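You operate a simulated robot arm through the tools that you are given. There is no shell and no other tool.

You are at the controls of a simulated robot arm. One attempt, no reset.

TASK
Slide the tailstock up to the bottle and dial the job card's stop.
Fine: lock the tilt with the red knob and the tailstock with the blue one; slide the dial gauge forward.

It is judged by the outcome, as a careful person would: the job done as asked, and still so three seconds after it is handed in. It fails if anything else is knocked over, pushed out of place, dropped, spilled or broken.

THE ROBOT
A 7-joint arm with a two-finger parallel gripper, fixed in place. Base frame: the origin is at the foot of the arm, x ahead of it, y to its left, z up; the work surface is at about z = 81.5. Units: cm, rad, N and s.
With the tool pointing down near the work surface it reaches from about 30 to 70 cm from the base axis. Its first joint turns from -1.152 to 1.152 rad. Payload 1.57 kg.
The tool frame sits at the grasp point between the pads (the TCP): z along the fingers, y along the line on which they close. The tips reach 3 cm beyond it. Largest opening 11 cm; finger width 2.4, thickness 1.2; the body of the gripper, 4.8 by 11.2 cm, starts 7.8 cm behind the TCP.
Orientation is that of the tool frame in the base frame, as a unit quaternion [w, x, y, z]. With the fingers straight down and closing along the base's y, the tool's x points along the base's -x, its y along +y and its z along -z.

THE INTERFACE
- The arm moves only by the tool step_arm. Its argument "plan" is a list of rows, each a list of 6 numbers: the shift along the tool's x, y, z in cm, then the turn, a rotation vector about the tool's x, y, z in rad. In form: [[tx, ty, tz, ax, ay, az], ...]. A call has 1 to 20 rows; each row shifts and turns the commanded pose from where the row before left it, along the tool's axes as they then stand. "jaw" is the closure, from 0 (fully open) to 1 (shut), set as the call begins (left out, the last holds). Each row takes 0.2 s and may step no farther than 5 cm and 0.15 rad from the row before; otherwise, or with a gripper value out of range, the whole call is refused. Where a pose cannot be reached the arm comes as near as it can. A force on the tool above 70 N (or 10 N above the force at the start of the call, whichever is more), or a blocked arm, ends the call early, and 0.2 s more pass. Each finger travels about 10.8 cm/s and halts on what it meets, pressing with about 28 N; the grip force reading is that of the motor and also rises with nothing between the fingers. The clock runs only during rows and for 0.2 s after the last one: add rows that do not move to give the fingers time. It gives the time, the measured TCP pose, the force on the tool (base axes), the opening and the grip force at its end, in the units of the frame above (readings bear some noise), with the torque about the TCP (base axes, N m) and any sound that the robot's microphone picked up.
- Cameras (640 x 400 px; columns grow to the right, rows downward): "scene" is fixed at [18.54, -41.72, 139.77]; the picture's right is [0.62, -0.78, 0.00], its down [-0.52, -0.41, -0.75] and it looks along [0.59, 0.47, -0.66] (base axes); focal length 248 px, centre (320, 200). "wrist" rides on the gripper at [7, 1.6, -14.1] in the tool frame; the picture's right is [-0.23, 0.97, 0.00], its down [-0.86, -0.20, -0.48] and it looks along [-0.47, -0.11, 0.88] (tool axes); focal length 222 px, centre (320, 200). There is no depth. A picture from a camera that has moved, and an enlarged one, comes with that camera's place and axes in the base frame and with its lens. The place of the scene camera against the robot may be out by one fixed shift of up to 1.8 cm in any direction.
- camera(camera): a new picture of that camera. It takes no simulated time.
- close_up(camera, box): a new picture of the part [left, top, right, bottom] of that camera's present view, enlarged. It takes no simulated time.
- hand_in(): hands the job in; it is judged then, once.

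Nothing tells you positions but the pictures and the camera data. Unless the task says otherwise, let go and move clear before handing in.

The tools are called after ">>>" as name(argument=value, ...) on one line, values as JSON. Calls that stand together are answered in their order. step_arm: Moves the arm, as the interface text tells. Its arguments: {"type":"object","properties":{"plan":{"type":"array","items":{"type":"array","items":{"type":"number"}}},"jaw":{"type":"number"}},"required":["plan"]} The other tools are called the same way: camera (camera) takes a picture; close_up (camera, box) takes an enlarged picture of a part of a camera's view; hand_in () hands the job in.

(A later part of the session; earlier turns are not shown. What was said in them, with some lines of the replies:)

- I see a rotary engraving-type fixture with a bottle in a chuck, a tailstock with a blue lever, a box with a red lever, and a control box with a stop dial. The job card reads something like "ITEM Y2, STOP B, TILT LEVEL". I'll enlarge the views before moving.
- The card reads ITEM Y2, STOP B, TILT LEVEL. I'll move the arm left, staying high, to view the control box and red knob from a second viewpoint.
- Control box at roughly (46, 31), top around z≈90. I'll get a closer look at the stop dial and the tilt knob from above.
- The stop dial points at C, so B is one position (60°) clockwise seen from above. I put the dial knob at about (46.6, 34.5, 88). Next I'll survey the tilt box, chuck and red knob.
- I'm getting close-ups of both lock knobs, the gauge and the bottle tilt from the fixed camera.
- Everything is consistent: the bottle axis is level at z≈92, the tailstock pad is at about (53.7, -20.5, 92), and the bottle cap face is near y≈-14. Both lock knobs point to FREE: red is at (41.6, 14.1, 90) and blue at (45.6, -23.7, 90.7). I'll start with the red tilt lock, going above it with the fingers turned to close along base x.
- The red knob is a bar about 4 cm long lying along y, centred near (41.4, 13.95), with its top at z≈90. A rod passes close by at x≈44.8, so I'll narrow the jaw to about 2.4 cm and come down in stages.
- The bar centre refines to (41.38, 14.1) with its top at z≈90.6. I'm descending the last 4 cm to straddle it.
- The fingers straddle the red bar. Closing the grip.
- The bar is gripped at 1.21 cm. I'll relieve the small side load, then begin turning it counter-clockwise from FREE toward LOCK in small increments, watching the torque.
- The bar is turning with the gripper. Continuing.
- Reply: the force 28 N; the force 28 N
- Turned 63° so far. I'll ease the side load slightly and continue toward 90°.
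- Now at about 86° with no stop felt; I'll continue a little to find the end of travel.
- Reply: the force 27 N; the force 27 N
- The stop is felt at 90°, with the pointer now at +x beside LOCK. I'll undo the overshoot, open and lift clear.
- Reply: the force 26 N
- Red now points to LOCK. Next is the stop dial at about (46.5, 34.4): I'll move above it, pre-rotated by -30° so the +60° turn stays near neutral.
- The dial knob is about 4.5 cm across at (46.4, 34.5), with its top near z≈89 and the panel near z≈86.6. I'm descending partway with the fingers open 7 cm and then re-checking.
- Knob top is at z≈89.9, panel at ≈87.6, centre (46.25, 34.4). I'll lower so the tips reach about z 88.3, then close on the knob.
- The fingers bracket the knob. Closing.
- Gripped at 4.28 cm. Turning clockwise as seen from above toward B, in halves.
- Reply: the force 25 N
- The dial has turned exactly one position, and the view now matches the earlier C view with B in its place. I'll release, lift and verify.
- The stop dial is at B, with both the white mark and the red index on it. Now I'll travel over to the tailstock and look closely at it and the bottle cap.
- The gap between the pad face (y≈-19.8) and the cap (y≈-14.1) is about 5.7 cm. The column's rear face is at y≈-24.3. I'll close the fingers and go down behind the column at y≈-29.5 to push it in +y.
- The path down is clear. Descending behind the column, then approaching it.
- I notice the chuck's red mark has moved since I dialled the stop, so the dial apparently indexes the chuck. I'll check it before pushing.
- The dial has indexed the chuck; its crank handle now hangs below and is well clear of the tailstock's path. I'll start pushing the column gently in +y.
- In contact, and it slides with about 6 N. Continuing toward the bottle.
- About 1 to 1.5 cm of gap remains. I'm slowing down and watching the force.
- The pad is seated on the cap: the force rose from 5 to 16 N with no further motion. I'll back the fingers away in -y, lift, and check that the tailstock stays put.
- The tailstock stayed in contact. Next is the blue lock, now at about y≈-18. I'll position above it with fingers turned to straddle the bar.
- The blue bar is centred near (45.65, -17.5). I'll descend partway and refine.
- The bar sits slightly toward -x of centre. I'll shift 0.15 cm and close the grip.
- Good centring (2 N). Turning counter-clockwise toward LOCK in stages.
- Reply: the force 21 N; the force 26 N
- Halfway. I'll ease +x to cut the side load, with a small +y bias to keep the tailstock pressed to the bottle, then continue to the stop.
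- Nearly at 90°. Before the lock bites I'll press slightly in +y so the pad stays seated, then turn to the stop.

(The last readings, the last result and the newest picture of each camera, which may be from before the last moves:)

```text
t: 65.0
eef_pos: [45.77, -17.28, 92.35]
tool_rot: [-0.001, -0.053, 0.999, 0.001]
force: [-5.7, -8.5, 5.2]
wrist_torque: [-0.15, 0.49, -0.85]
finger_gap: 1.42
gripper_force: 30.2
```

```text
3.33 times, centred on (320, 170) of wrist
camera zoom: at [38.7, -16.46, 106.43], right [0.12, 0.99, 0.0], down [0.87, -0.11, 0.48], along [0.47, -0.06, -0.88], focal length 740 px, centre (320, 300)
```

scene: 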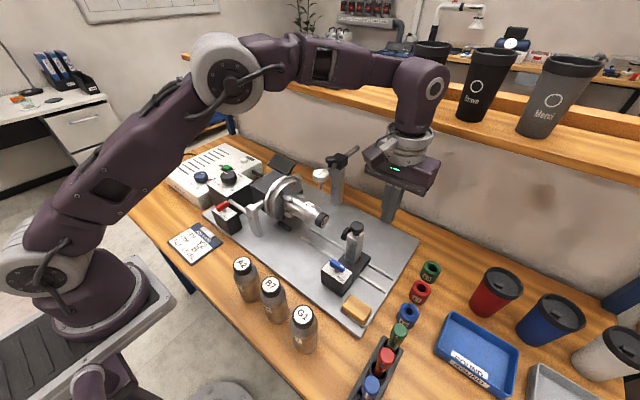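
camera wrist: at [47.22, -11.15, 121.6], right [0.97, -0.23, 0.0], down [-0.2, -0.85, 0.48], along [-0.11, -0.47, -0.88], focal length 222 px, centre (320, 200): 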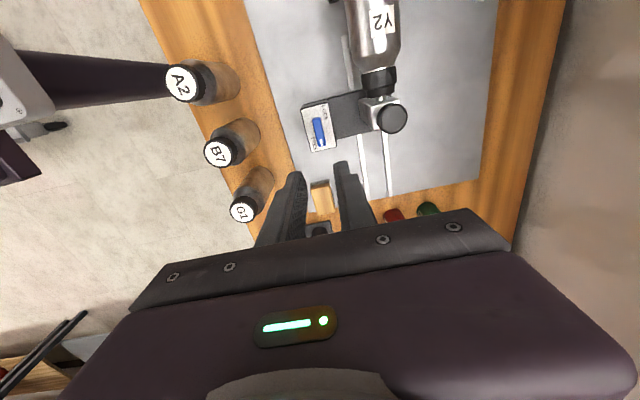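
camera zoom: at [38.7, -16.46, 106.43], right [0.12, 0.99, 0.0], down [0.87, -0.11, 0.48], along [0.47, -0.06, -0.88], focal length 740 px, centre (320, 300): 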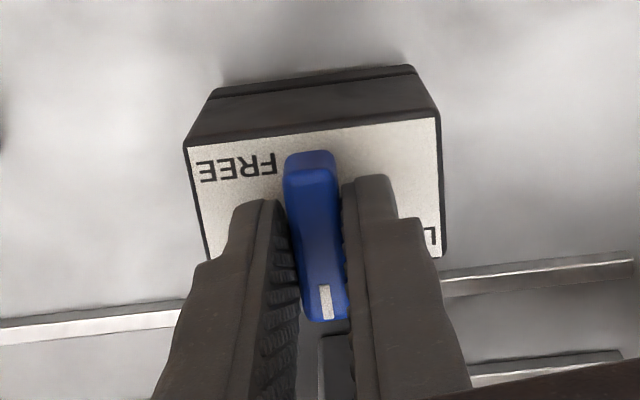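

The blue stop is reached at 90°, pressed at -8 N toward the bottle. Undoing the overshoot, opening and lifting.

>>> step_arm(plan=[[0, 0, 0, 0, 0, 0.05], [0, 0, 0, 0, 0, 0.05], [0, 0, 0, 0, 0, 0]])

>>> step_arm(plan=[[0, 0, 0, 0, 0, 0], [0, 0, 0, 0, 0, 0], [0, 0, 0, 0, 0, 0], [0, 0, -1.0, 0, 0, 0], [0, 0, -3.0, 0, 0, 0], [0, 0, -4.0, 0, 0, 0], [0, 0, -4.0, 0, 0, 0], [0, 0, -4.0, 0, 0, 0], [0, 0, 0, 0, 0, 0]], jaw=0.76)

>>> close_up(camera="scene", box=[280, 190, 380, 290])

>>> camera(camera="wrist")

```text
t: 65.8
eef_pos: [45.88, -17.26, 92.35]
tool_rot: [0.0, -0.003, 1.0, 0.0]
force: [-3.9, -12.0, -3.5]
wrist_torque: [-0.27, 0.06, -0.18]
finger_gap: 1.21
gripper_force: 29.3
```

```text
t: 67.8
eef_pos: [45.81, -17.14, 108.3]
tool_rot: [0.001, -0.004, 1.0, 0.0]
force: [1.0, 0.6, -0.3]
wrist_torque: [0.02, 0.04, 0.01]
finger_gap: 2.63
gripper_force: 0.1
```

```text
4.00 times, centred on (330, 240) of scene
camera zoom: at [18.54, -41.72, 139.77], right [0.62, -0.78, 0.0], down [-0.52, -0.41, -0.75], along [0.59, 0.47, -0.66], focal length 992 px, centre (280, 40)
```

zoom: 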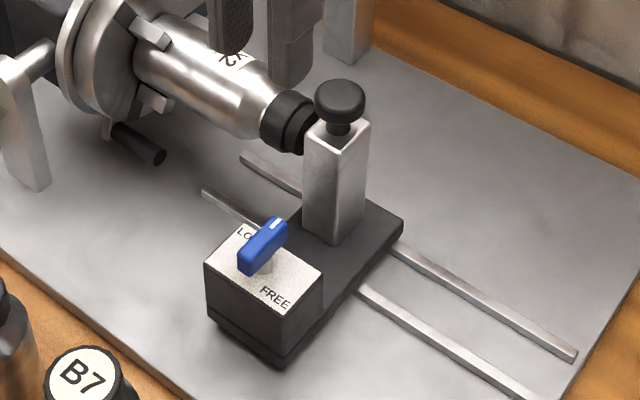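

```text
taken
camera wrist: at [38.89, -15.7, 122.38], right [0.22, 0.98, 0.0], down [0.86, -0.19, 0.48], along [0.47, -0.11, -0.88], focal length 222 px, centre (320, 200)
```

wrist: 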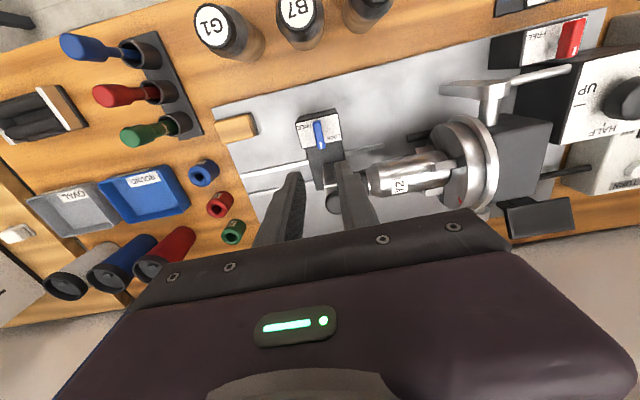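

Blue is at LOCK and the tailstock hasn't moved. Now I'll look at the dial gauge, which I put at about (61.5, -7) with its face at z≈99.8.

>>> step_arm(plan=[[-2.4, 1.8, -0.6, 0, 0, 0], [-2.4, 1.8, -0.6, 0, 0, 0], [-2.4, 1.8, -0.6, 0, 0, 0], [-2.4, 1.8, -0.6, 0, 0, 0], [-2.0, 1.5, 0, 0, 0, 0], [0, 0, 0, 0, 0, 0]], jaw=0.0)

>>> camera(camera="wrist")

>>> close_up(camera="wrist", box=[230, 100, 420, 230])

>>> close_up(camera="scene", box=[270, 140, 370, 240])

>>> camera(camera="scene")

```text
t: 69.2
eef_pos: [57.48, -8.41, 110.64]
tool_rot: [0.0, -0.004, 1.0, 0.0]
force: [0.0, 0.3, -1.1]
wrist_torque: [-0.01, 0.0, -0.01]
finger_gap: 11.01
gripper_force: 0.0
```

```text
taken
camera wrist: at [50.43, -6.93, 124.85], right [0.22, 0.98, 0.0], down [0.86, -0.19, 0.48], along [0.47, -0.11, -0.88], focal length 222 px, centre (320, 200)
```

wrist: 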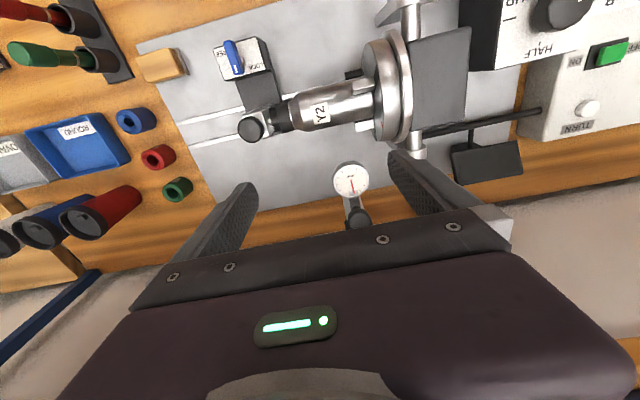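

```text
3.08 times, centred on (325, 165) of wrist
camera zoom: at [50.43, -6.93, 124.85], right [0.22, 0.98, 0.0], down [0.86, -0.19, 0.48], along [0.47, -0.11, -0.88], focal length 684 px, centre (305, 308)
```

zoom: 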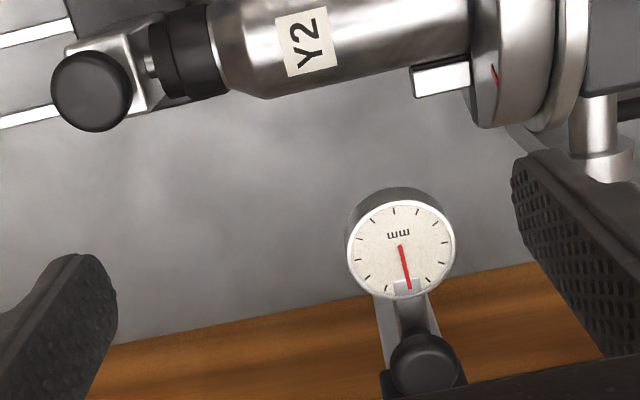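

```text
4.00 times, centred on (320, 190) of scene
camera zoom: at [18.54, -41.72, 139.77], right [0.62, -0.78, 0.0], down [-0.52, -0.41, -0.75], along [0.59, 0.47, -0.66], focal length 992 px, centre (320, 240)
```

zoom: 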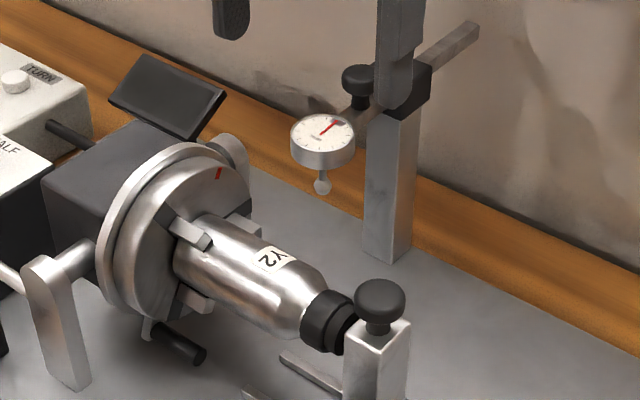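

```text
taken
```

scene: 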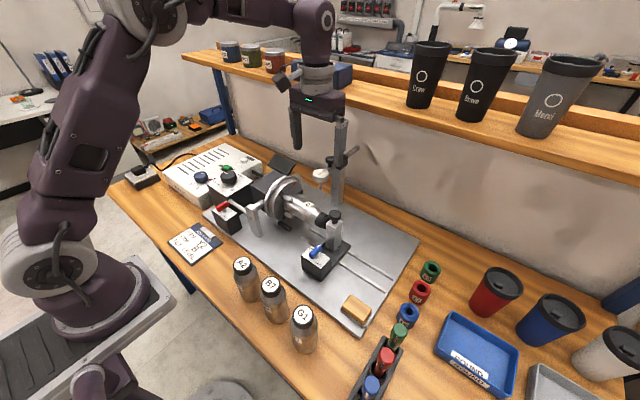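

All is well so far. The gauge disc is at about (62.6, -5.65), face z≈98.5, and it hangs from a rod sliding along x. I'll go above it with the jaw at 7 cm and check before gripping it to slide it forward.

>>> step_arm(plan=[[-2.5, 1.35, 0, 0, 0, 0], [-2.5, 1.35, 1.5, 0, 0, 0], [0, 0, 3.0, 0, 0, 0], [0, 0, 0, 0, 0, 0]], jaw=0.36)

>>> camera(camera="wrist")

>>> close_up(camera="wrist", box=[230, 110, 410, 235])

>>> close_up(camera="scene", box=[270, 130, 370, 240])

```text
t: 70.2
eef_pos: [62.37, -5.58, 106.12]
tool_rot: [-0.001, -0.003, 1.0, 0.0]
force: [-1.2, -1.0, 0.6]
wrist_torque: [0.01, 0.0, -0.05]
finger_gap: 7.01
gripper_force: 0.1
```

```text
taken
camera wrist: at [55.35, -4.19, 120.25], right [0.22, 0.98, 0.0], down [0.86, -0.19, 0.48], along [0.47, -0.11, -0.88], focal length 222 px, centre (320, 200)
```

wrist: 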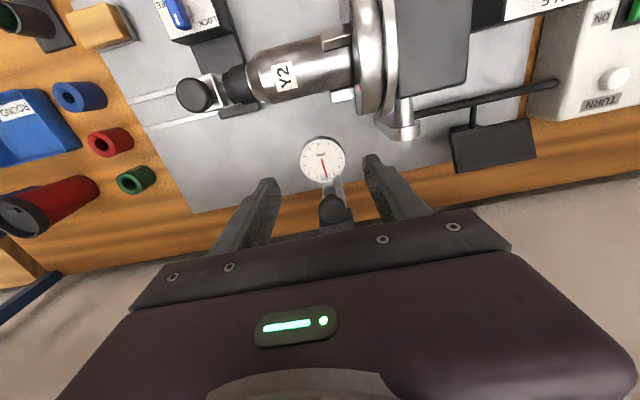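

```text
3.20 times, centred on (320, 172) of wrist
camera zoom: at [55.35, -4.19, 120.25], right [0.22, 0.98, 0.0], down [0.86, -0.19, 0.48], along [0.47, -0.11, -0.88], focal length 711 px, centre (320, 288)
```

zoom: 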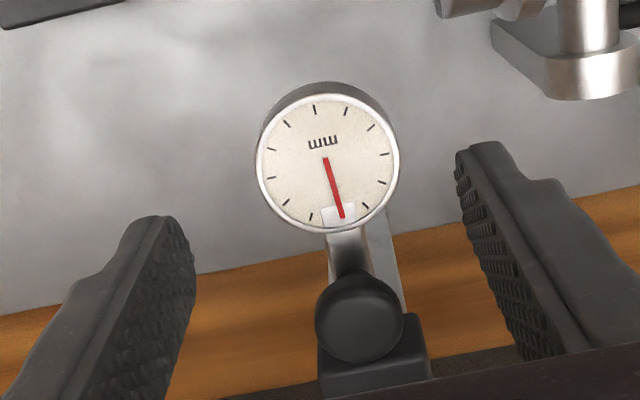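

```text
3.64 times, centred on (320, 185) of scene
camera zoom: at [18.54, -41.72, 139.77], right [0.62, -0.78, 0.0], down [-0.52, -0.41, -0.75], along [0.59, 0.47, -0.66], focal length 902 px, centre (320, 254)
```

zoom: 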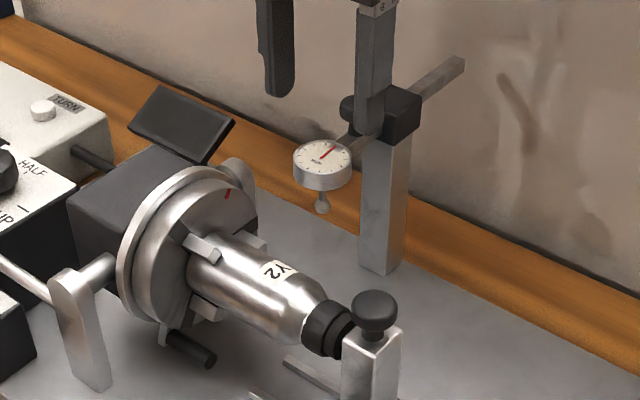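

The gauge disc is centred directly under the TCP at (62.4, -5.65), face at z≈99.2. Lowering the fingers around the disc.

>>> step_arm(plan=[[0, -0.05, 2.5, 0, 0, 0], [0, 0, 2.2, 0, 0, 0], [0, 0, 1.0, 0, 0, 0], [0, 0, 0, 0, 0, 0]])

>>> close_up(camera="wrist", box=[230, 110, 410, 235])

>>> close_up(camera="scene", box=[280, 130, 370, 220])

```text
t: 71.2
eef_pos: [62.3, -5.71, 100.56]
tool_rot: [0.0, -0.003, 1.0, 0.0]
force: [0.1, 0.5, -0.7]
wrist_torque: [-0.03, 0.03, -0.01]
finger_gap: 7.04
gripper_force: 0.0
```

```text
3.20 times, centred on (320, 172) of wrist
camera zoom: at [55.31, -4.24, 114.57], right [0.22, 0.98, 0.0], down [0.86, -0.19, 0.48], along [0.47, -0.11, -0.88], focal length 711 px, centre (320, 288)
```

zoom: 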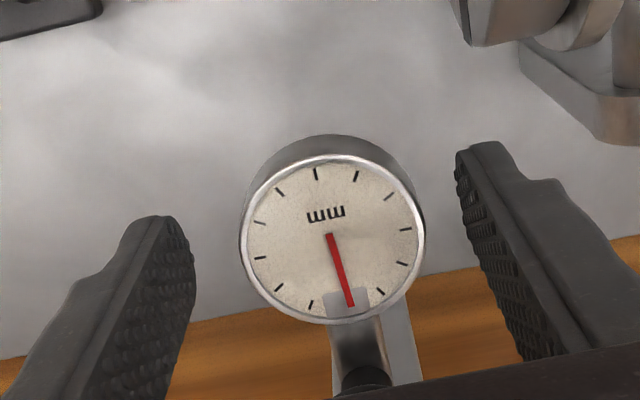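

```text
4.44 times, centred on (325, 175) of scene
camera zoom: at [18.54, -41.72, 139.77], right [0.62, -0.78, 0.0], down [-0.52, -0.41, -0.75], along [0.59, 0.47, -0.66], focal length 1102 px, centre (298, 311)
```

zoom: 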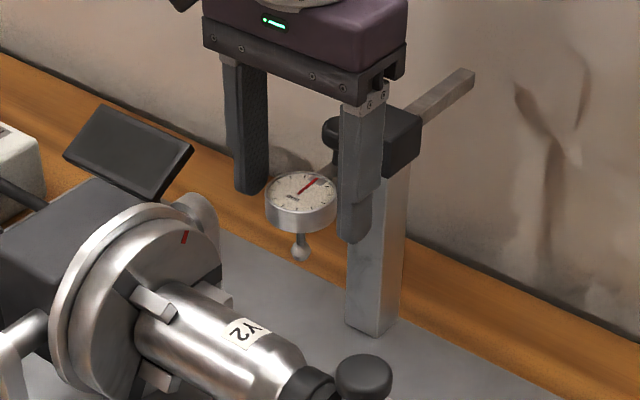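

>>> step_arm(plan=[[0, 0, 0, 0, 0, 0], [0, 0, 0, 0, 0, 0], [0, 0, 0, 0, 0, 0]], jaw=1.0)

>>> step_arm(plan=[[0.2, 0, 0, 0, 0, 0], [0.3, 0, 0, 0, 0, 0], [0, 0, 0, 0, 0, 0]])

>>> close_up(camera="scene", box=[280, 130, 370, 220])

```text
t: 72.0
eef_pos: [62.24, -5.47, 100.43]
tool_rot: [-0.001, -0.004, 1.0, 0.002]
force: [-1.0, 17.9, -1.9]
wrist_torque: [0.69, 0.0, 0.15]
finger_gap: 4.51
gripper_force: 44.9
```

```text
t: 72.8
eef_pos: [61.77, -5.47, 100.36]
tool_rot: [0.0, -0.002, 1.0, 0.002]
force: [1.7, 27.4, -9.2]
wrist_torque: [0.48, -1.02, 0.4]
finger_gap: 4.5
gripper_force: 45.0
```

```text
4.44 times, centred on (325, 175) of scene
camera zoom: at [18.56, -41.64, 139.79], right [0.62, -0.78, 0.0], down [-0.52, -0.41, -0.75], along [0.59, 0.46, -0.66], focal length 1102 px, centre (298, 311)
```

zoom: 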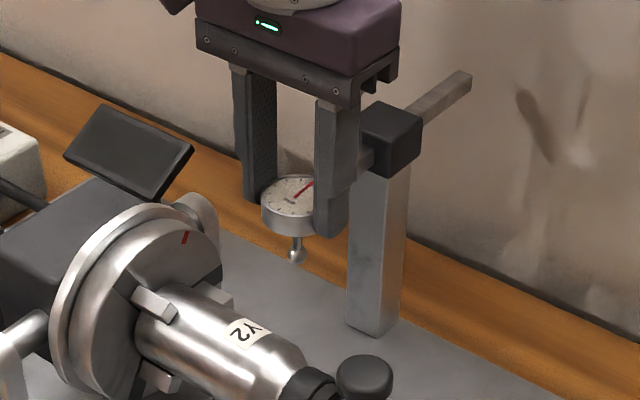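

The gauge slides freely (about 2 N). I'll relieve the sideways load and keep sliding it forward toward the bottle in small steps, watching the force.

>>> step_arm(plan=[[0, 0.15, 0, 0, 0, 0], [0.4, 0, 0, 0, 0, 0], [0.4, 0, 0, 0, 0, 0], [0.4, 0, 0, 0, 0, 0], [0.4, 0, 0, 0, 0, 0], [0, 0, 0, 0, 0, 0]])

>>> close_up(camera="scene", box=[270, 130, 370, 230])

>>> camera(camera="wrist")

```text
t: 74.2
eef_pos: [60.14, -5.41, 100.6]
tool_rot: [0.001, -0.003, 1.0, 0.001]
force: [-0.1, 22.4, -11.5]
wrist_torque: [0.64, -0.22, -0.09]
finger_gap: 4.51
gripper_force: 45.4
```

```text
4.00 times, centred on (320, 180) of scene
camera zoom: at [18.56, -41.66, 139.78], right [0.62, -0.78, 0.0], down [-0.52, -0.41, -0.75], along [0.59, 0.46, -0.66], focal length 992 px, centre (320, 280)
```

zoom: 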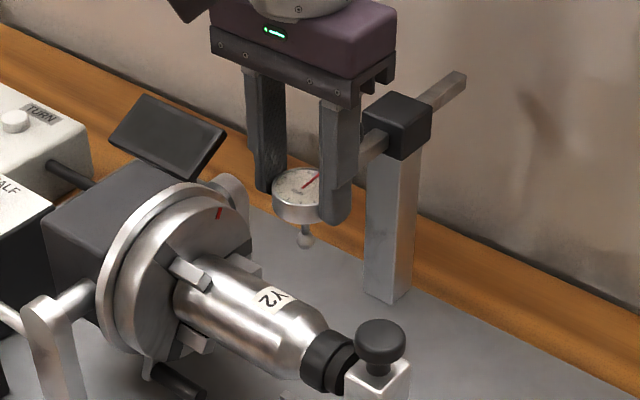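

```text
taken
camera wrist: at [53.28, -4.03, 114.59], right [0.22, 0.98, 0.0], down [0.86, -0.2, 0.48], along [0.47, -0.1, -0.88], focal length 222 px, centre (320, 200)
```

wrist: 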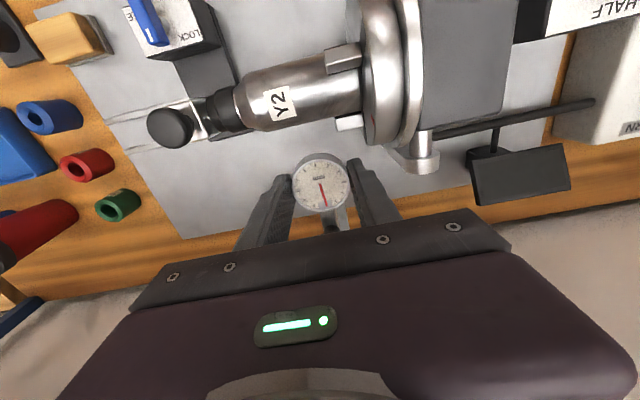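

>>> step_arm(plan=[[0, 0.15, 0, 0, 0, 0], [0.4, 0, 0, 0, 0, 0], [0.4, 0, 0, 0, 0, 0], [0.4, 0, 0, 0, 0, 0], [0, 0, 0, 0, 0, 0]])

>>> close_up(camera="scene", box=[270, 150, 350, 230])

>>> close_up(camera="wrist", box=[230, 60, 430, 220])

```text
t: 75.4
eef_pos: [59.0, -5.38, 100.58]
tool_rot: [0.0, -0.004, 1.0, -0.001]
force: [1.0, 13.4, -17.5]
wrist_torque: [0.32, -0.13, -0.11]
finger_gap: 4.51
gripper_force: 45.2
```

```text
5.00 times, centred on (310, 190) of scene
camera zoom: at [18.57, -41.69, 139.78], right [0.62, -0.78, 0.0], down [-0.52, -0.41, -0.75], along [0.59, 0.46, -0.66], focal length 1240 px, centre (370, 250)
```

zoom: 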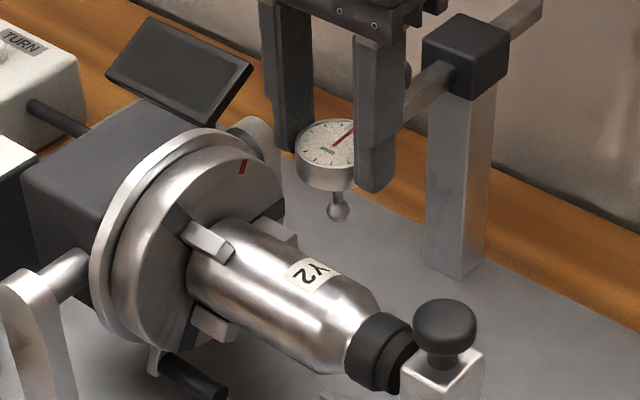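

```text
2.50 times, centred on (330, 140) of wrist
camera zoom: at [52.07, -3.98, 114.6], right [0.22, 0.98, 0.0], down [0.86, -0.19, 0.48], along [0.47, -0.11, -0.88], focal length 555 px, centre (295, 350)
```

zoom: 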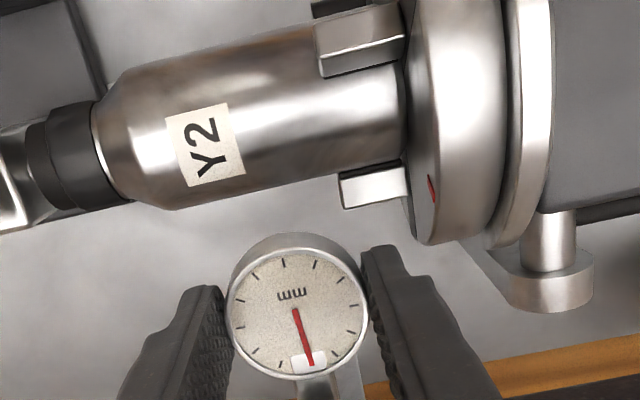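

Forward by 3.3 cm so far. I'll relax the vertical load a little and keep going in finer steps, watching for contact of the plunger with the bottle or the end of travel.

>>> step_arm(plan=[[0, 0.08, 0.12, 0, 0, 0], [0.25, 0, 0, 0, 0, 0], [0.25, 0, 0, 0, 0, 0], [0.25, 0, 0, 0, 0, 0], [0, 0, 0, 0, 0, 0]])

>>> close_up(camera="scene", box=[290, 160, 340, 220])

>>> close_up(camera="wrist", box=[230, 60, 430, 220])

```text
t: 76.6
eef_pos: [58.25, -5.45, 100.5]
tool_rot: [0.002, -0.003, 1.0, -0.001]
force: [1.6, 1.3, 12.4]
wrist_torque: [-0.06, -0.59, 0.07]
finger_gap: 4.48
gripper_force: 45.0
```

```text
6.67 times, centred on (315, 190) of scene
camera zoom: at [18.52, -41.72, 139.77], right [0.62, -0.78, 0.0], down [-0.52, -0.41, -0.75], along [0.59, 0.46, -0.66], focal length 1653 px, centre (353, 267)
```

zoom: 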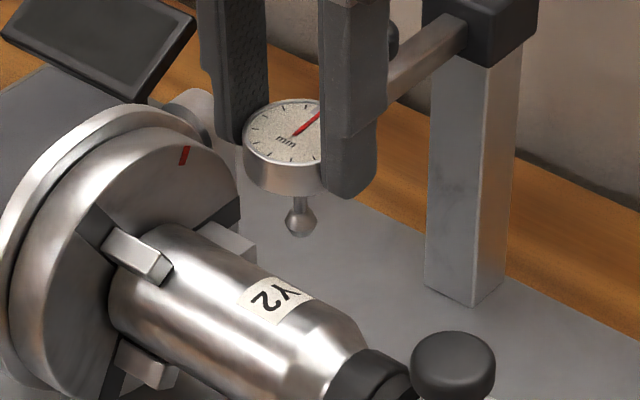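

```text
2.50 times, centred on (330, 140) of wrist
camera zoom: at [51.33, -3.96, 114.57], right [0.22, 0.98, 0.0], down [0.85, -0.19, 0.48], along [0.47, -0.11, -0.88], focal length 555 px, centre (295, 350)
```

zoom: 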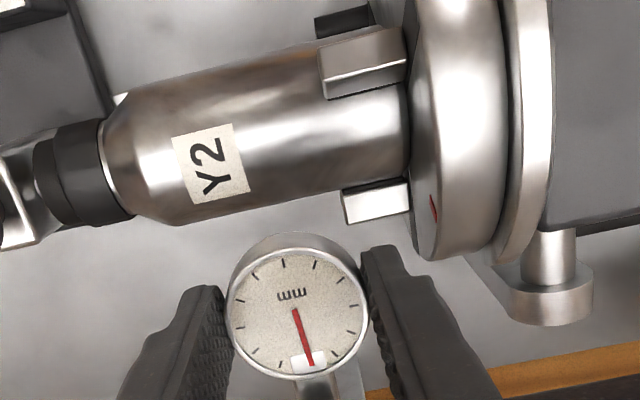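

>>> step_arm(plan=[[0.2, 0, -0.05, 0, 0, 0], [0.2, 0, 0, 0, 0, 0], [0.2, 0, 0, 0, 0, 0], [0, 0, 0, 0, 0, 0]])

>>> step_arm(plan=[[0.2, 0, 0, 0, 0, 0], [0.2, 0, 0, 0, 0, 0], [0, 0, 0, 0, 0, 0]])

>>> close_up(camera="scene", box=[290, 160, 340, 220])

>>> close_up(camera="wrist", box=[230, 60, 430, 220])

```text
t: 77.6
eef_pos: [57.76, -5.62, 100.44]
tool_rot: [0.001, -0.004, 1.0, -0.001]
force: [0.6, -6.7, 14.4]
wrist_torque: [-0.21, -0.73, 0.0]
finger_gap: 4.49
gripper_force: 45.4
```

```text
t: 78.4
eef_pos: [57.34, -5.5, 100.62]
tool_rot: [0.0, -0.003, 1.0, -0.002]
force: [0.4, -11.9, 21.6]
wrist_torque: [-0.36, -0.05, -0.04]
finger_gap: 4.5
gripper_force: 45.3
```

```text
6.67 times, centred on (315, 190) of scene
camera zoom: at [18.5, -41.75, 139.77], right [0.62, -0.78, 0.0], down [-0.52, -0.41, -0.75], along [0.59, 0.47, -0.66], focal length 1653 px, centre (353, 267)
```

zoom: 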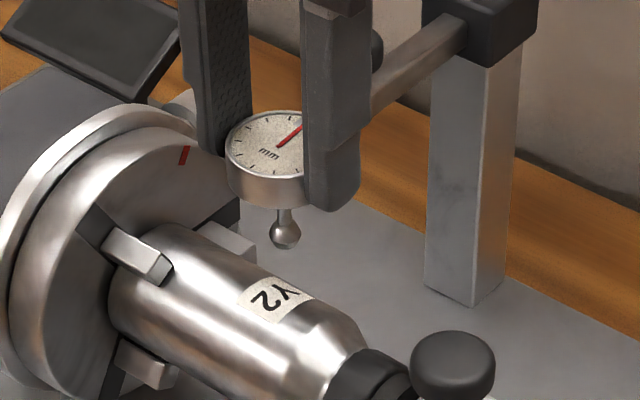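

```text
2.50 times, centred on (330, 140) of wrist
camera zoom: at [50.33, -3.96, 114.58], right [0.22, 0.98, 0.0], down [0.86, -0.19, 0.48], along [0.47, -0.11, -0.88], focal length 555 px, centre (295, 350)
```

zoom: 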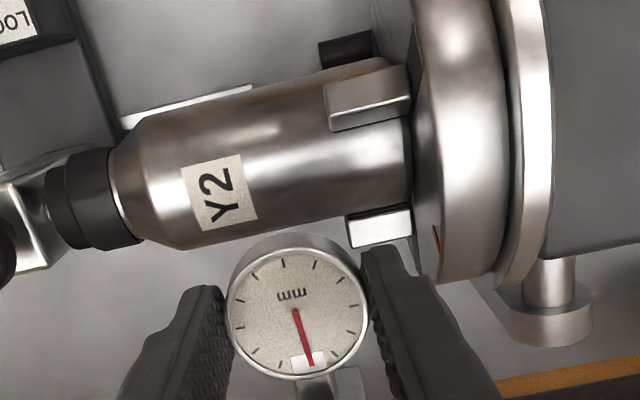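

>>> step_arm(plan=[[0.1, -0.1, -0.12, 0, 0, 0], [0.15, 0, 0, 0, 0, 0], [0, 0, 0, 0, 0, 0]])

>>> step_arm(plan=[[0.15, 0, 0, 0, 0, 0], [0.15, 0, 0, 0, 0, 0], [0, 0, 0, 0, 0, 0]])

>>> close_up(camera="scene", box=[290, 170, 330, 220])

```text
t: 79.2
eef_pos: [56.89, -5.49, 100.53]
tool_rot: [-0.002, -0.002, 1.0, 0.0]
force: [-0.3, -9.4, -3.0]
wrist_torque: [-0.19, -1.03, 0.07]
finger_gap: 4.5
gripper_force: 44.8
```

```text
t: 80.0
eef_pos: [56.87, -5.49, 100.53]
tool_rot: [-0.002, -0.003, 1.0, 0.001]
force: [-1.1, -7.3, -15.7]
wrist_torque: [-0.2, 0.17, -0.02]
finger_gap: 4.51
gripper_force: 44.9
```

```text
8.00 times, centred on (310, 195) of scene
camera zoom: at [18.57, -41.74, 139.76], right [0.62, -0.78, 0.0], down [-0.52, -0.41, -0.75], along [0.59, 0.47, -0.66], focal length 1984 px, centre (400, 240)
```

zoom: 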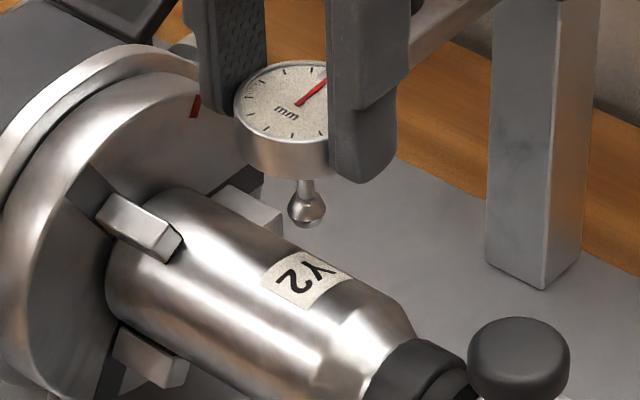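

>>> step_arm(plan=[[0.1, 0, 0.05, 0, 0, 0], [0, 0, 0, 0, 0, 0]])

>>> step_arm(plan=[[0.15, 0, 0, 0, 0, 0], [0, 0, 0, 0, 0, 0]])

>>> close_up(camera="scene", box=[290, 170, 330, 220])

```text
t: 80.6
eef_pos: [56.58, -5.48, 100.4]
tool_rot: [0.0, -0.003, 1.0, -0.001]
force: [-1.8, -4.7, -13.0]
wrist_torque: [-0.16, 0.55, -0.02]
finger_gap: 4.53
gripper_force: 45.8
```

```text
t: 81.2
eef_pos: [56.53, -5.6, 100.38]
tool_rot: [0.0, -0.003, 1.0, 0.0]
force: [-0.6, -4.0, -14.2]
wrist_torque: [-0.12, 0.0, 0.05]
finger_gap: 4.53
gripper_force: 45.5
```

```text
8.00 times, centred on (310, 195) of scene
camera zoom: at [18.57, -41.74, 139.76], right [0.62, -0.78, 0.0], down [-0.52, -0.41, -0.75], along [0.59, 0.47, -0.66], focal length 1984 px, centre (400, 240)
```

zoom: 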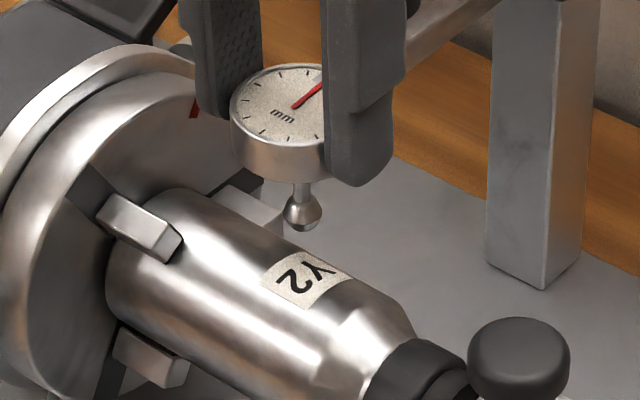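

>>> step_arm(plan=[[0.15, 0, 0.06, 0, 0, 0], [0, 0, 0, 0, 0, 0]])

>>> step_arm(plan=[[0.15, 0, 0, 0, 0, 0], [0, 0, 0, 0, 0, 0]])

>>> step_arm(plan=[[0.15, 0, 0, 0, 0, 0], [0, 0, 0, 0, 0, 0]])

>>> close_up(camera="scene", box=[290, 170, 330, 220])

>>> close_up(camera="wrist", box=[230, 60, 430, 220])

```text
t: 81.8
eef_pos: [56.35, -5.47, 100.47]
tool_rot: [0.001, -0.004, 1.0, 0.0]
force: [-0.7, -0.6, 2.5]
wrist_torque: [0.04, 0.68, -0.02]
finger_gap: 4.49
gripper_force: 45.3
```

```text
t: 82.4
eef_pos: [56.21, -5.5, 100.5]
tool_rot: [0.001, -0.004, 1.0, 0.0]
force: [0.0, 0.6, 9.1]
wrist_torque: [0.05, -0.11, 0.06]
finger_gap: 4.5
gripper_force: 45.4
```

```text
t: 83.0
eef_pos: [56.08, -5.5, 100.48]
tool_rot: [0.001, -0.003, 1.0, -0.001]
force: [1.1, 2.3, 13.4]
wrist_torque: [0.06, -0.87, 0.08]
finger_gap: 4.5
gripper_force: 44.9
```

```text
8.00 times, centred on (310, 195) of scene
camera zoom: at [18.52, -41.72, 139.77], right [0.62, -0.78, 0.0], down [-0.52, -0.41, -0.75], along [0.59, 0.47, -0.66], focal length 1984 px, centre (400, 240)
```

zoom: 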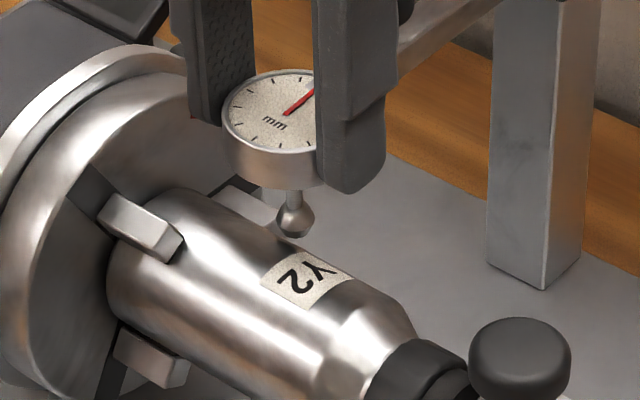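

```text
2.50 times, centred on (330, 140) of wrist
camera zoom: at [49.06, -3.99, 114.58], right [0.22, 0.98, 0.0], down [0.86, -0.19, 0.48], along [0.47, -0.11, -0.88], focal length 555 px, centre (295, 350)
```

zoom: 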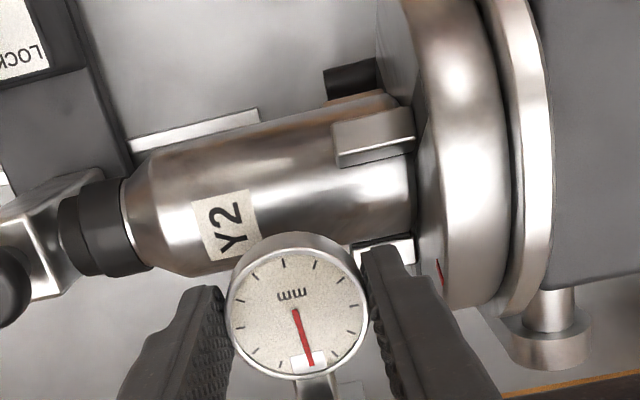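

>>> step_arm(plan=[[0.1, 0, -0.07, 0, 0, 0], [0, 0, 0, 0, 0, 0]])

>>> step_arm(plan=[[0.12, 0, 0, 0, 0, 0], [0, 0, 0, 0, 0, 0]])

>>> step_arm(plan=[[0.12, 0, 0, 0, 0, 0], [0, 0, 0, 0, 0, 0]])

>>> close_up(camera="scene", box=[290, 170, 330, 220])

```text
t: 83.6
eef_pos: [55.88, -5.39, 100.49]
tool_rot: [0.0, -0.003, 1.0, 0.0]
force: [1.6, 2.5, 3.0]
wrist_torque: [0.1, -1.16, 0.07]
finger_gap: 4.51
gripper_force: 45.2
```

```text
t: 84.2
eef_pos: [55.77, -5.51, 100.44]
tool_rot: [-0.002, -0.004, 1.0, 0.0]
force: [0.9, 3.1, 2.1]
wrist_torque: [0.07, -0.16, 0.0]
finger_gap: 4.52
gripper_force: 45.1
```

```text
t: 84.8
eef_pos: [55.6, -5.46, 100.46]
tool_rot: [0.0, -0.003, 1.0, 0.0]
force: [0.7, 2.6, -2.3]
wrist_torque: [0.02, 0.11, 0.02]
finger_gap: 4.47
gripper_force: 45.5
```

```text
8.00 times, centred on (310, 195) of scene
camera zoom: at [18.55, -41.71, 139.77], right [0.62, -0.78, 0.0], down [-0.52, -0.41, -0.75], along [0.59, 0.46, -0.66], focal length 1984 px, centre (400, 240)
```

zoom: 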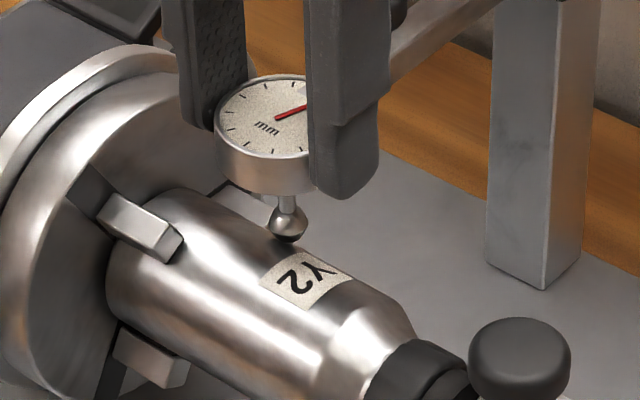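

The needle has started to deflect, so the sprung plunger is now riding on the bottle as the gauge is meant to. I'll continue gently until it's over the bottle's centreline or at its end stop.

>>> step_arm(plan=[[0.15, 0, 0, 0, 0, 0], [0.15, 0, 0, 0, 0, 0], [0, 0, 0, 0, 0, 0]])

>>> step_arm(plan=[[0.15, 0, 0, 0, 0, 0], [0.15, 0, 0, 0, 0, 0], [0, 0, 0, 0, 0, 0]])

>>> close_up(camera="scene", box=[285, 170, 335, 220])

>>> close_up(camera="wrist", box=[230, 60, 430, 220])

```text
t: 85.6
eef_pos: [55.46, -5.59, 100.5]
tool_rot: [0.0, -0.005, 1.0, 0.0]
force: [2.2, 2.1, -15.6]
wrist_torque: [0.0, -0.77, 0.06]
finger_gap: 4.51
gripper_force: 45.1
```

```text
t: 86.4
eef_pos: [55.21, -5.55, 100.47]
tool_rot: [-0.001, -0.003, 1.0, 0.0]
force: [2.0, 3.3, -19.8]
wrist_torque: [0.09, -0.31, -0.07]
finger_gap: 4.5
gripper_force: 45.1
```

```text
8.00 times, centred on (310, 195) of scene
camera zoom: at [18.58, -41.72, 139.77], right [0.62, -0.78, 0.0], down [-0.52, -0.41, -0.75], along [0.59, 0.47, -0.66], focal length 1984 px, centre (400, 240)
```

zoom: 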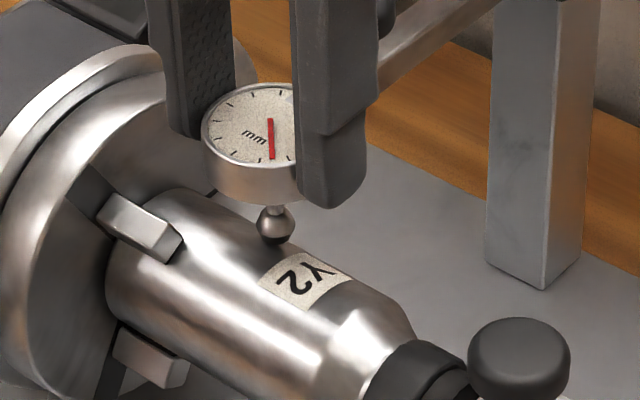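

```text
2.50 times, centred on (330, 140) of wrist
camera zoom: at [48.15, -4.0, 114.61], right [0.22, 0.98, 0.0], down [0.86, -0.19, 0.48], along [0.47, -0.11, -0.88], focal length 555 px, centre (295, 350)
```

zoom: 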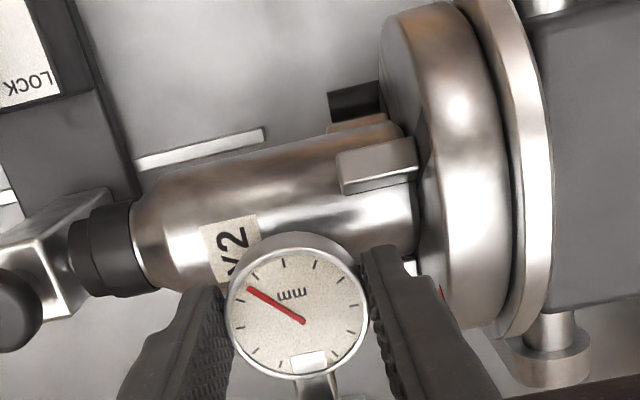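

>>> step_arm(plan=[[0.15, 0, 0.12, 0, 0, 0], [0.15, 0, 0, 0, 0, 0], [0.15, 0, 0, 0, 0, 0], [0, 0, 0, 0, 0, 0]])

>>> step_arm(plan=[[0.15, 0, 0, 0, 0, 0], [0.15, 0, 0, 0, 0, 0], [0, 0, 0, 0, 0, 0]])

>>> close_up(camera="scene", box=[270, 150, 350, 220])

>>> close_up(camera="wrist", box=[230, 60, 430, 220])

```text
t: 87.4
eef_pos: [54.76, -5.45, 100.46]
tool_rot: [0.001, -0.004, 1.0, -0.001]
force: [1.6, 8.0, 18.9]
wrist_torque: [0.26, 0.06, 0.14]
finger_gap: 4.49
gripper_force: 45.6
```

```text
t: 88.2
eef_pos: [54.4, -5.37, 100.57]
tool_rot: [0.002, -0.003, 1.0, 0.0]
force: [2.4, 9.2, 27.1]
wrist_torque: [0.28, -1.02, 0.11]
finger_gap: 4.5
gripper_force: 44.8
```

```text
5.71 times, centred on (310, 185) of scene
camera zoom: at [18.5, -41.69, 139.78], right [0.62, -0.78, 0.0], down [-0.52, -0.41, -0.75], along [0.59, 0.46, -0.66], focal length 1417 px, centre (377, 286)
```

zoom: 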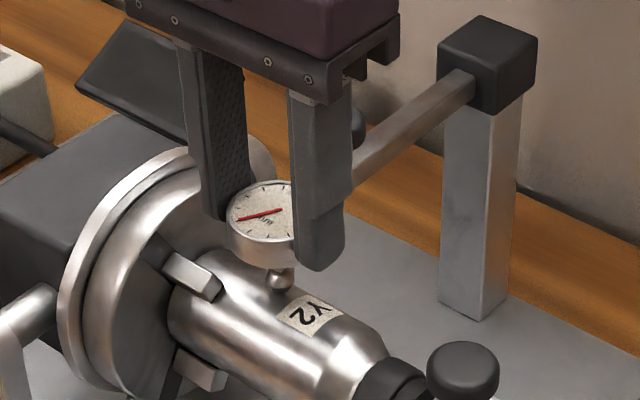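

```text
2.50 times, centred on (330, 140) of wrist
camera zoom: at [47.39, -3.99, 114.57], right [0.22, 0.98, 0.0], down [0.85, -0.19, 0.48], along [0.47, -0.11, -0.88], focal length 555 px, centre (295, 350)
```

zoom: 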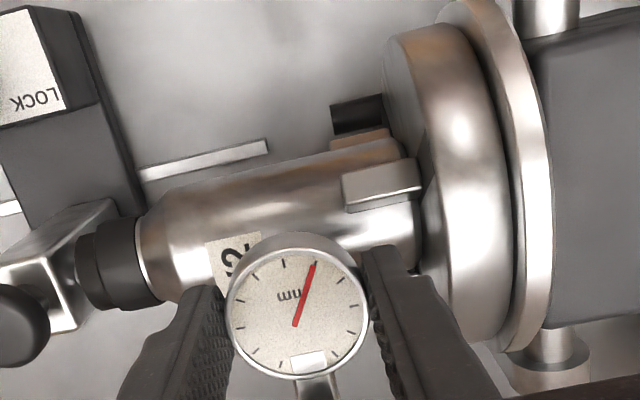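

>>> step_arm(plan=[[0.1, 0.08, -0.15, 0, 0, 0], [0, 0, 0, 0, 0, 0]])

>>> step_arm(plan=[[0.15, 0, 0, 0, 0, 0], [0, 0, 0, 0, 0, 0]])

>>> step_arm(plan=[[0.15, 0, 0, 0, 0, 0], [0, 0, 0, 0, 0, 0]])

>>> close_up(camera="scene", box=[270, 150, 350, 220])

```text
t: 88.8
eef_pos: [54.13, -5.45, 100.55]
tool_rot: [-0.002, -0.003, 1.0, -0.001]
force: [1.8, 2.6, 2.9]
wrist_torque: [-0.01, -0.96, 0.03]
finger_gap: 4.5
gripper_force: 44.4
```

```text
t: 89.4
eef_pos: [53.93, -5.6, 100.62]
tool_rot: [-0.001, -0.003, 1.0, 0.0]
force: [-1.8, -2.3, -12.1]
wrist_torque: [-0.13, -0.29, -0.01]
finger_gap: 4.51
gripper_force: 44.7
```

```text
t: 90.0
eef_pos: [53.95, -5.63, 100.46]
tool_rot: [-0.002, -0.003, 1.0, 0.001]
force: [-2.9, -4.8, -20.7]
wrist_torque: [-0.19, 0.37, -0.05]
finger_gap: 4.5
gripper_force: 44.9
```

```text
5.71 times, centred on (310, 185) of scene
camera zoom: at [18.57, -41.74, 139.76], right [0.62, -0.78, 0.0], down [-0.52, -0.41, -0.75], along [0.59, 0.47, -0.66], focal length 1417 px, centre (377, 286)
```

zoom: 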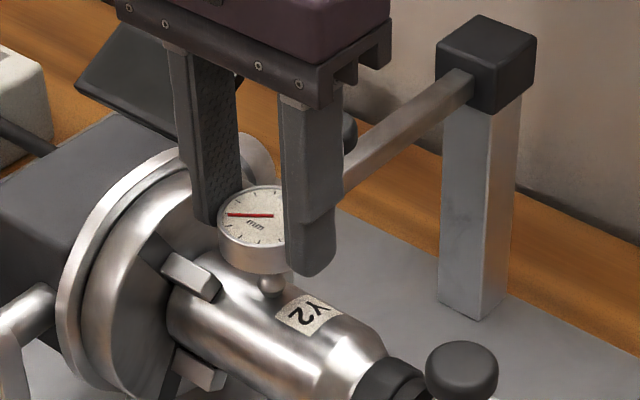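

The gauge is now over the bottle's crest, as the x force has just changed sign. I'll nudge back a hair, neutralise the loads, open slightly (the chuck is close on the +y side) and lift straight up.

>>> step_arm(plan=[[-0.12, -0.03, 0.1, 0, 0, 0], [0, 0, 0, 0, 0, 0]])

>>> step_arm(plan=[[0, 0, 0, 0, 0, 0], [0, 0, 0, 0, 0, 0], [0, 0, 0, 0, 0, 0]], jaw=0.52)

>>> close_up(camera="wrist", box=[230, 80, 430, 240])

>>> close_up(camera="scene", box=[270, 150, 350, 220])

```text
t: 90.6
eef_pos: [54.02, -5.45, 100.53]
tool_rot: [0.0, -0.003, 1.0, -0.001]
force: [-4.5, -2.2, -3.5]
wrist_torque: [-0.09, 1.44, -0.06]
finger_gap: 4.52
gripper_force: 44.8
```

```text
t: 91.4
eef_pos: [54.0, -5.51, 100.53]
tool_rot: [-0.001, -0.003, 1.0, 0.001]
force: [0.4, -0.2, 0.4]
wrist_torque: [0.01, -0.03, 0.03]
finger_gap: 5.29
gripper_force: 0.1
```

```text
2.50 times, centred on (330, 160) of wrist
camera zoom: at [47.11, -3.98, 114.56], right [0.22, 0.98, 0.0], down [0.86, -0.19, 0.48], along [0.47, -0.11, -0.88], focal length 555 px, centre (295, 300)
```

zoom: 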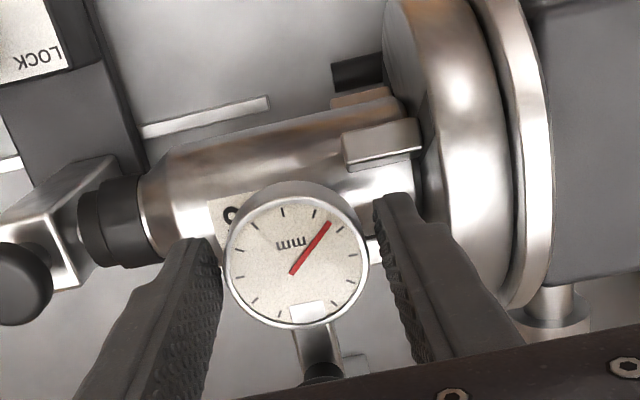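

```text
5.71 times, centred on (310, 185) of scene
camera zoom: at [18.54, -41.72, 139.77], right [0.62, -0.78, 0.0], down [-0.52, -0.41, -0.75], along [0.59, 0.47, -0.66], focal length 1417 px, centre (377, 286)
```

zoom: 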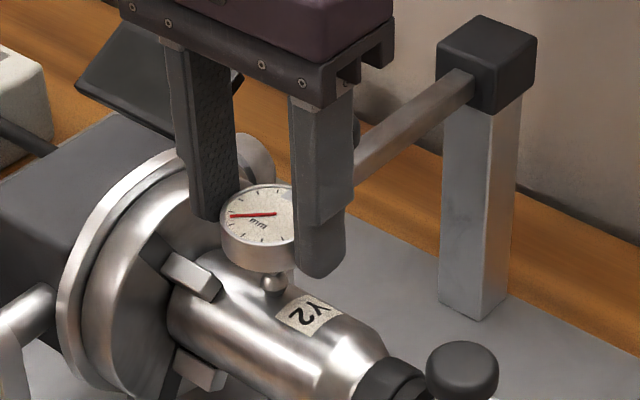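

Released cleanly with no residual force. Lifting straight up and moving clear.

>>> step_arm(plan=[[0, 0, -1.5, 0, 0, 0], [0, 0, -3.0, 0, 0, 0], [0, 0, -4.5, 0, 0, 0], [0, 0, -4.5, 0, 0, 0], [2.5, 0, -2.0, 0, 0, 0], [4.0, 0, 0, 0, 0, 0], [4.0, 0, 0, 0, 0, 0], [4.0, 0, 0, 0, 0, 0], [0, 0, 0, 0, 0, 0]])

>>> camera(camera="scene")

>>> camera(camera="wrist")

>>> close_up(camera="scene", box=[180, 140, 380, 300])

>>> close_up(camera="scene", box=[290, 195, 350, 245])

```text
t: 93.4
eef_pos: [39.57, -5.68, 116.0]
tool_rot: [-0.001, -0.003, 1.0, 0.0]
force: [-0.2, -0.2, -0.1]
wrist_torque: [-0.03, 0.01, 0.0]
finger_gap: 5.26
gripper_force: 0.1
```

```text
taken
```

scene: 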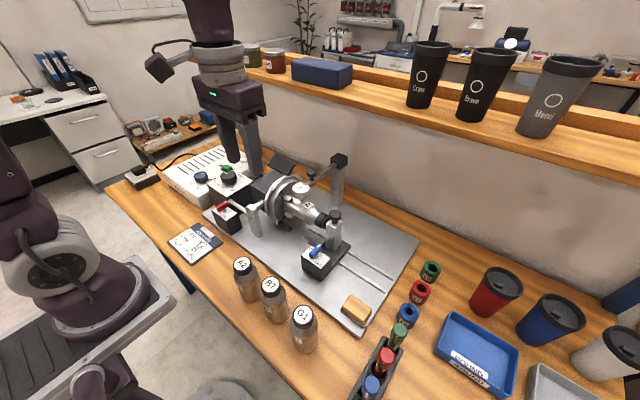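

```text
taken
camera wrist: at [32.57, -4.16, 130.05], right [0.22, 0.98, 0.0], down [0.86, -0.19, 0.48], along [0.47, -0.11, -0.88], focal length 222 px, centre (320, 200)
```

wrist: 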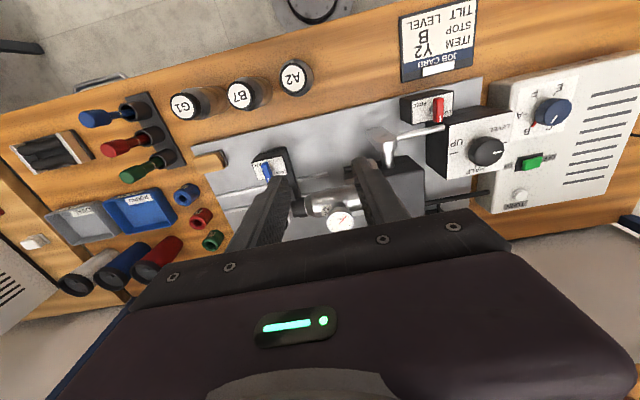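

```text
2.50 times, centred on (280, 220) of scene
camera zoom: at [18.54, -41.72, 139.77], right [0.62, -0.78, 0.0], down [-0.52, -0.41, -0.75], along [0.59, 0.47, -0.66], focal length 620 px, centre (420, 150)
```

zoom: 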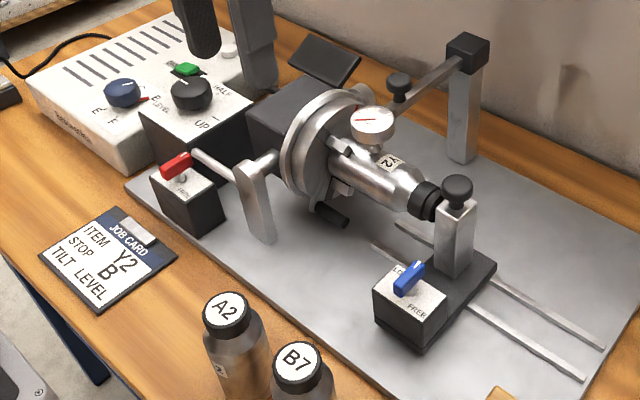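

```text
8.00 times, centred on (320, 220) of scene
camera zoom: at [18.54, -41.72, 139.77], right [0.62, -0.78, 0.0], down [-0.52, -0.41, -0.75], along [0.59, 0.47, -0.66], focal length 1984 px, centre (320, 40)
```

zoom: 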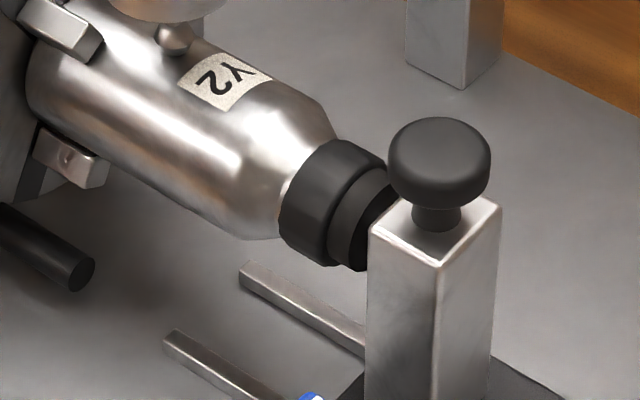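

The tailstock pad is on the cap, both locks are set, the gauge is forward, and everything else is in place. A last check on the stop dial and tilt knob.

>>> close_up(camera="wrist", box=[380, 70, 600, 220])

>>> close_up(camera="wrist", box=[500, 80, 600, 150])

```text
2.67 times, centred on (490, 145) of wrist
camera zoom: at [32.57, -4.16, 130.05], right [0.22, 0.98, 0.0], down [0.86, -0.19, 0.48], along [0.47, -0.11, -0.88], focal length 592 px, centre (-133, 347)
```

zoom: 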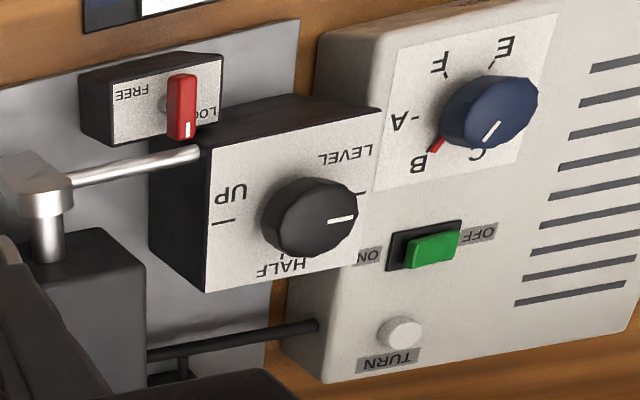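

```text
5.71 times, centred on (550, 115) of wrist
camera zoom: at [32.57, -4.16, 130.05], right [0.22, 0.98, 0.0], down [0.86, -0.19, 0.48], along [0.47, -0.11, -0.88], focal length 1269 px, centre (-994, 686)
```

zoom: 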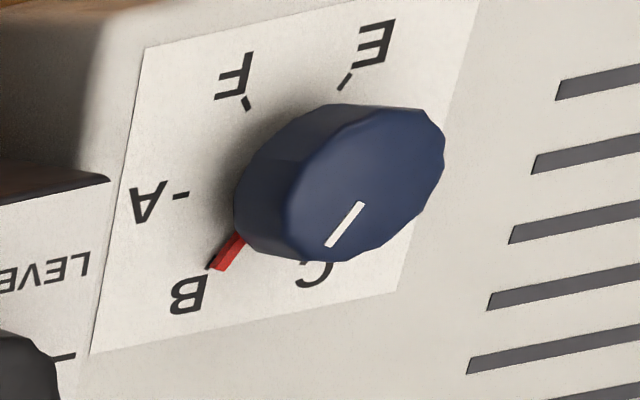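

The dial's red index sits on the B tick, and red points to LOCK. I'll hold still briefly and confirm nothing drifts before handing in.

>>> step_arm(plan=[[0, 0, 0, 0, 0, 0], [0, 0, 0, 0, 0, 0], [0, 0, 0, 0, 0, 0], [0, 0, 0, 0, 0, 0], [0, 0, 0, 0, 0, 0], [0, 0, 0, 0, 0, 0], [0, 0, 0, 0, 0, 0], [0, 0, 0, 0, 0, 0], [0, 0, 0, 0, 0, 0], [0, 0, 0, 0, 0, 0], [0, 0, 0, 0, 0, 0], [0, 0, 0, 0, 0, 0]])

>>> close_up(camera="scene", box=[180, 140, 380, 300])

```text
t: 96.0
eef_pos: [39.48, -5.75, 115.95]
tool_rot: [0.0, -0.003, 1.0, 0.0]
force: [0.0, 0.7, -0.5]
wrist_torque: [0.01, 0.03, -0.01]
finger_gap: 5.28
gripper_force: 0.0
```

```text
2.50 times, centred on (280, 220) of scene
camera zoom: at [18.54, -41.72, 139.77], right [0.62, -0.78, 0.0], down [-0.52, -0.41, -0.75], along [0.59, 0.47, -0.66], focal length 620 px, centre (420, 150)
```

zoom: 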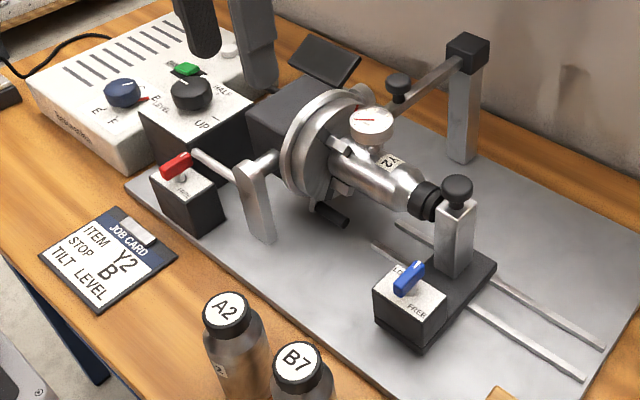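

Nothing drifted over 2.4 s: the tailstock is against the bottle and locked, the tilt is locked at LEVEL, the stop is at B, and the gauge is forward. The arm is clear, so I'm handing in.

>>> hand_in()

```text
The job is handed in.
```

I've handed the job in with everything on the list done. After the last move I held still for 2.4 s and the picture showed no drift.

- **Tailstock:** I slid it up until its pad seated on the bottle cap, then turned the blue knob to LOCK while keeping light pressure toward the bottle.
- **Stop:** The dial went one position from C to B, as the job card says. Its red index sits on the B tick. The chuck turned when I dialled, apparently because the dial indexes it.
- **Tilt:** It was already at LEVEL, matching the card. I turned the red knob to LOCK.
- **Dial gauge:** I slid it forward about 8 cm, until its plunger rests on top of the bottle and the needle responds.

In the last pictures nothing else had been knocked or moved. I let go of everything and moved the arm clear before handing in.
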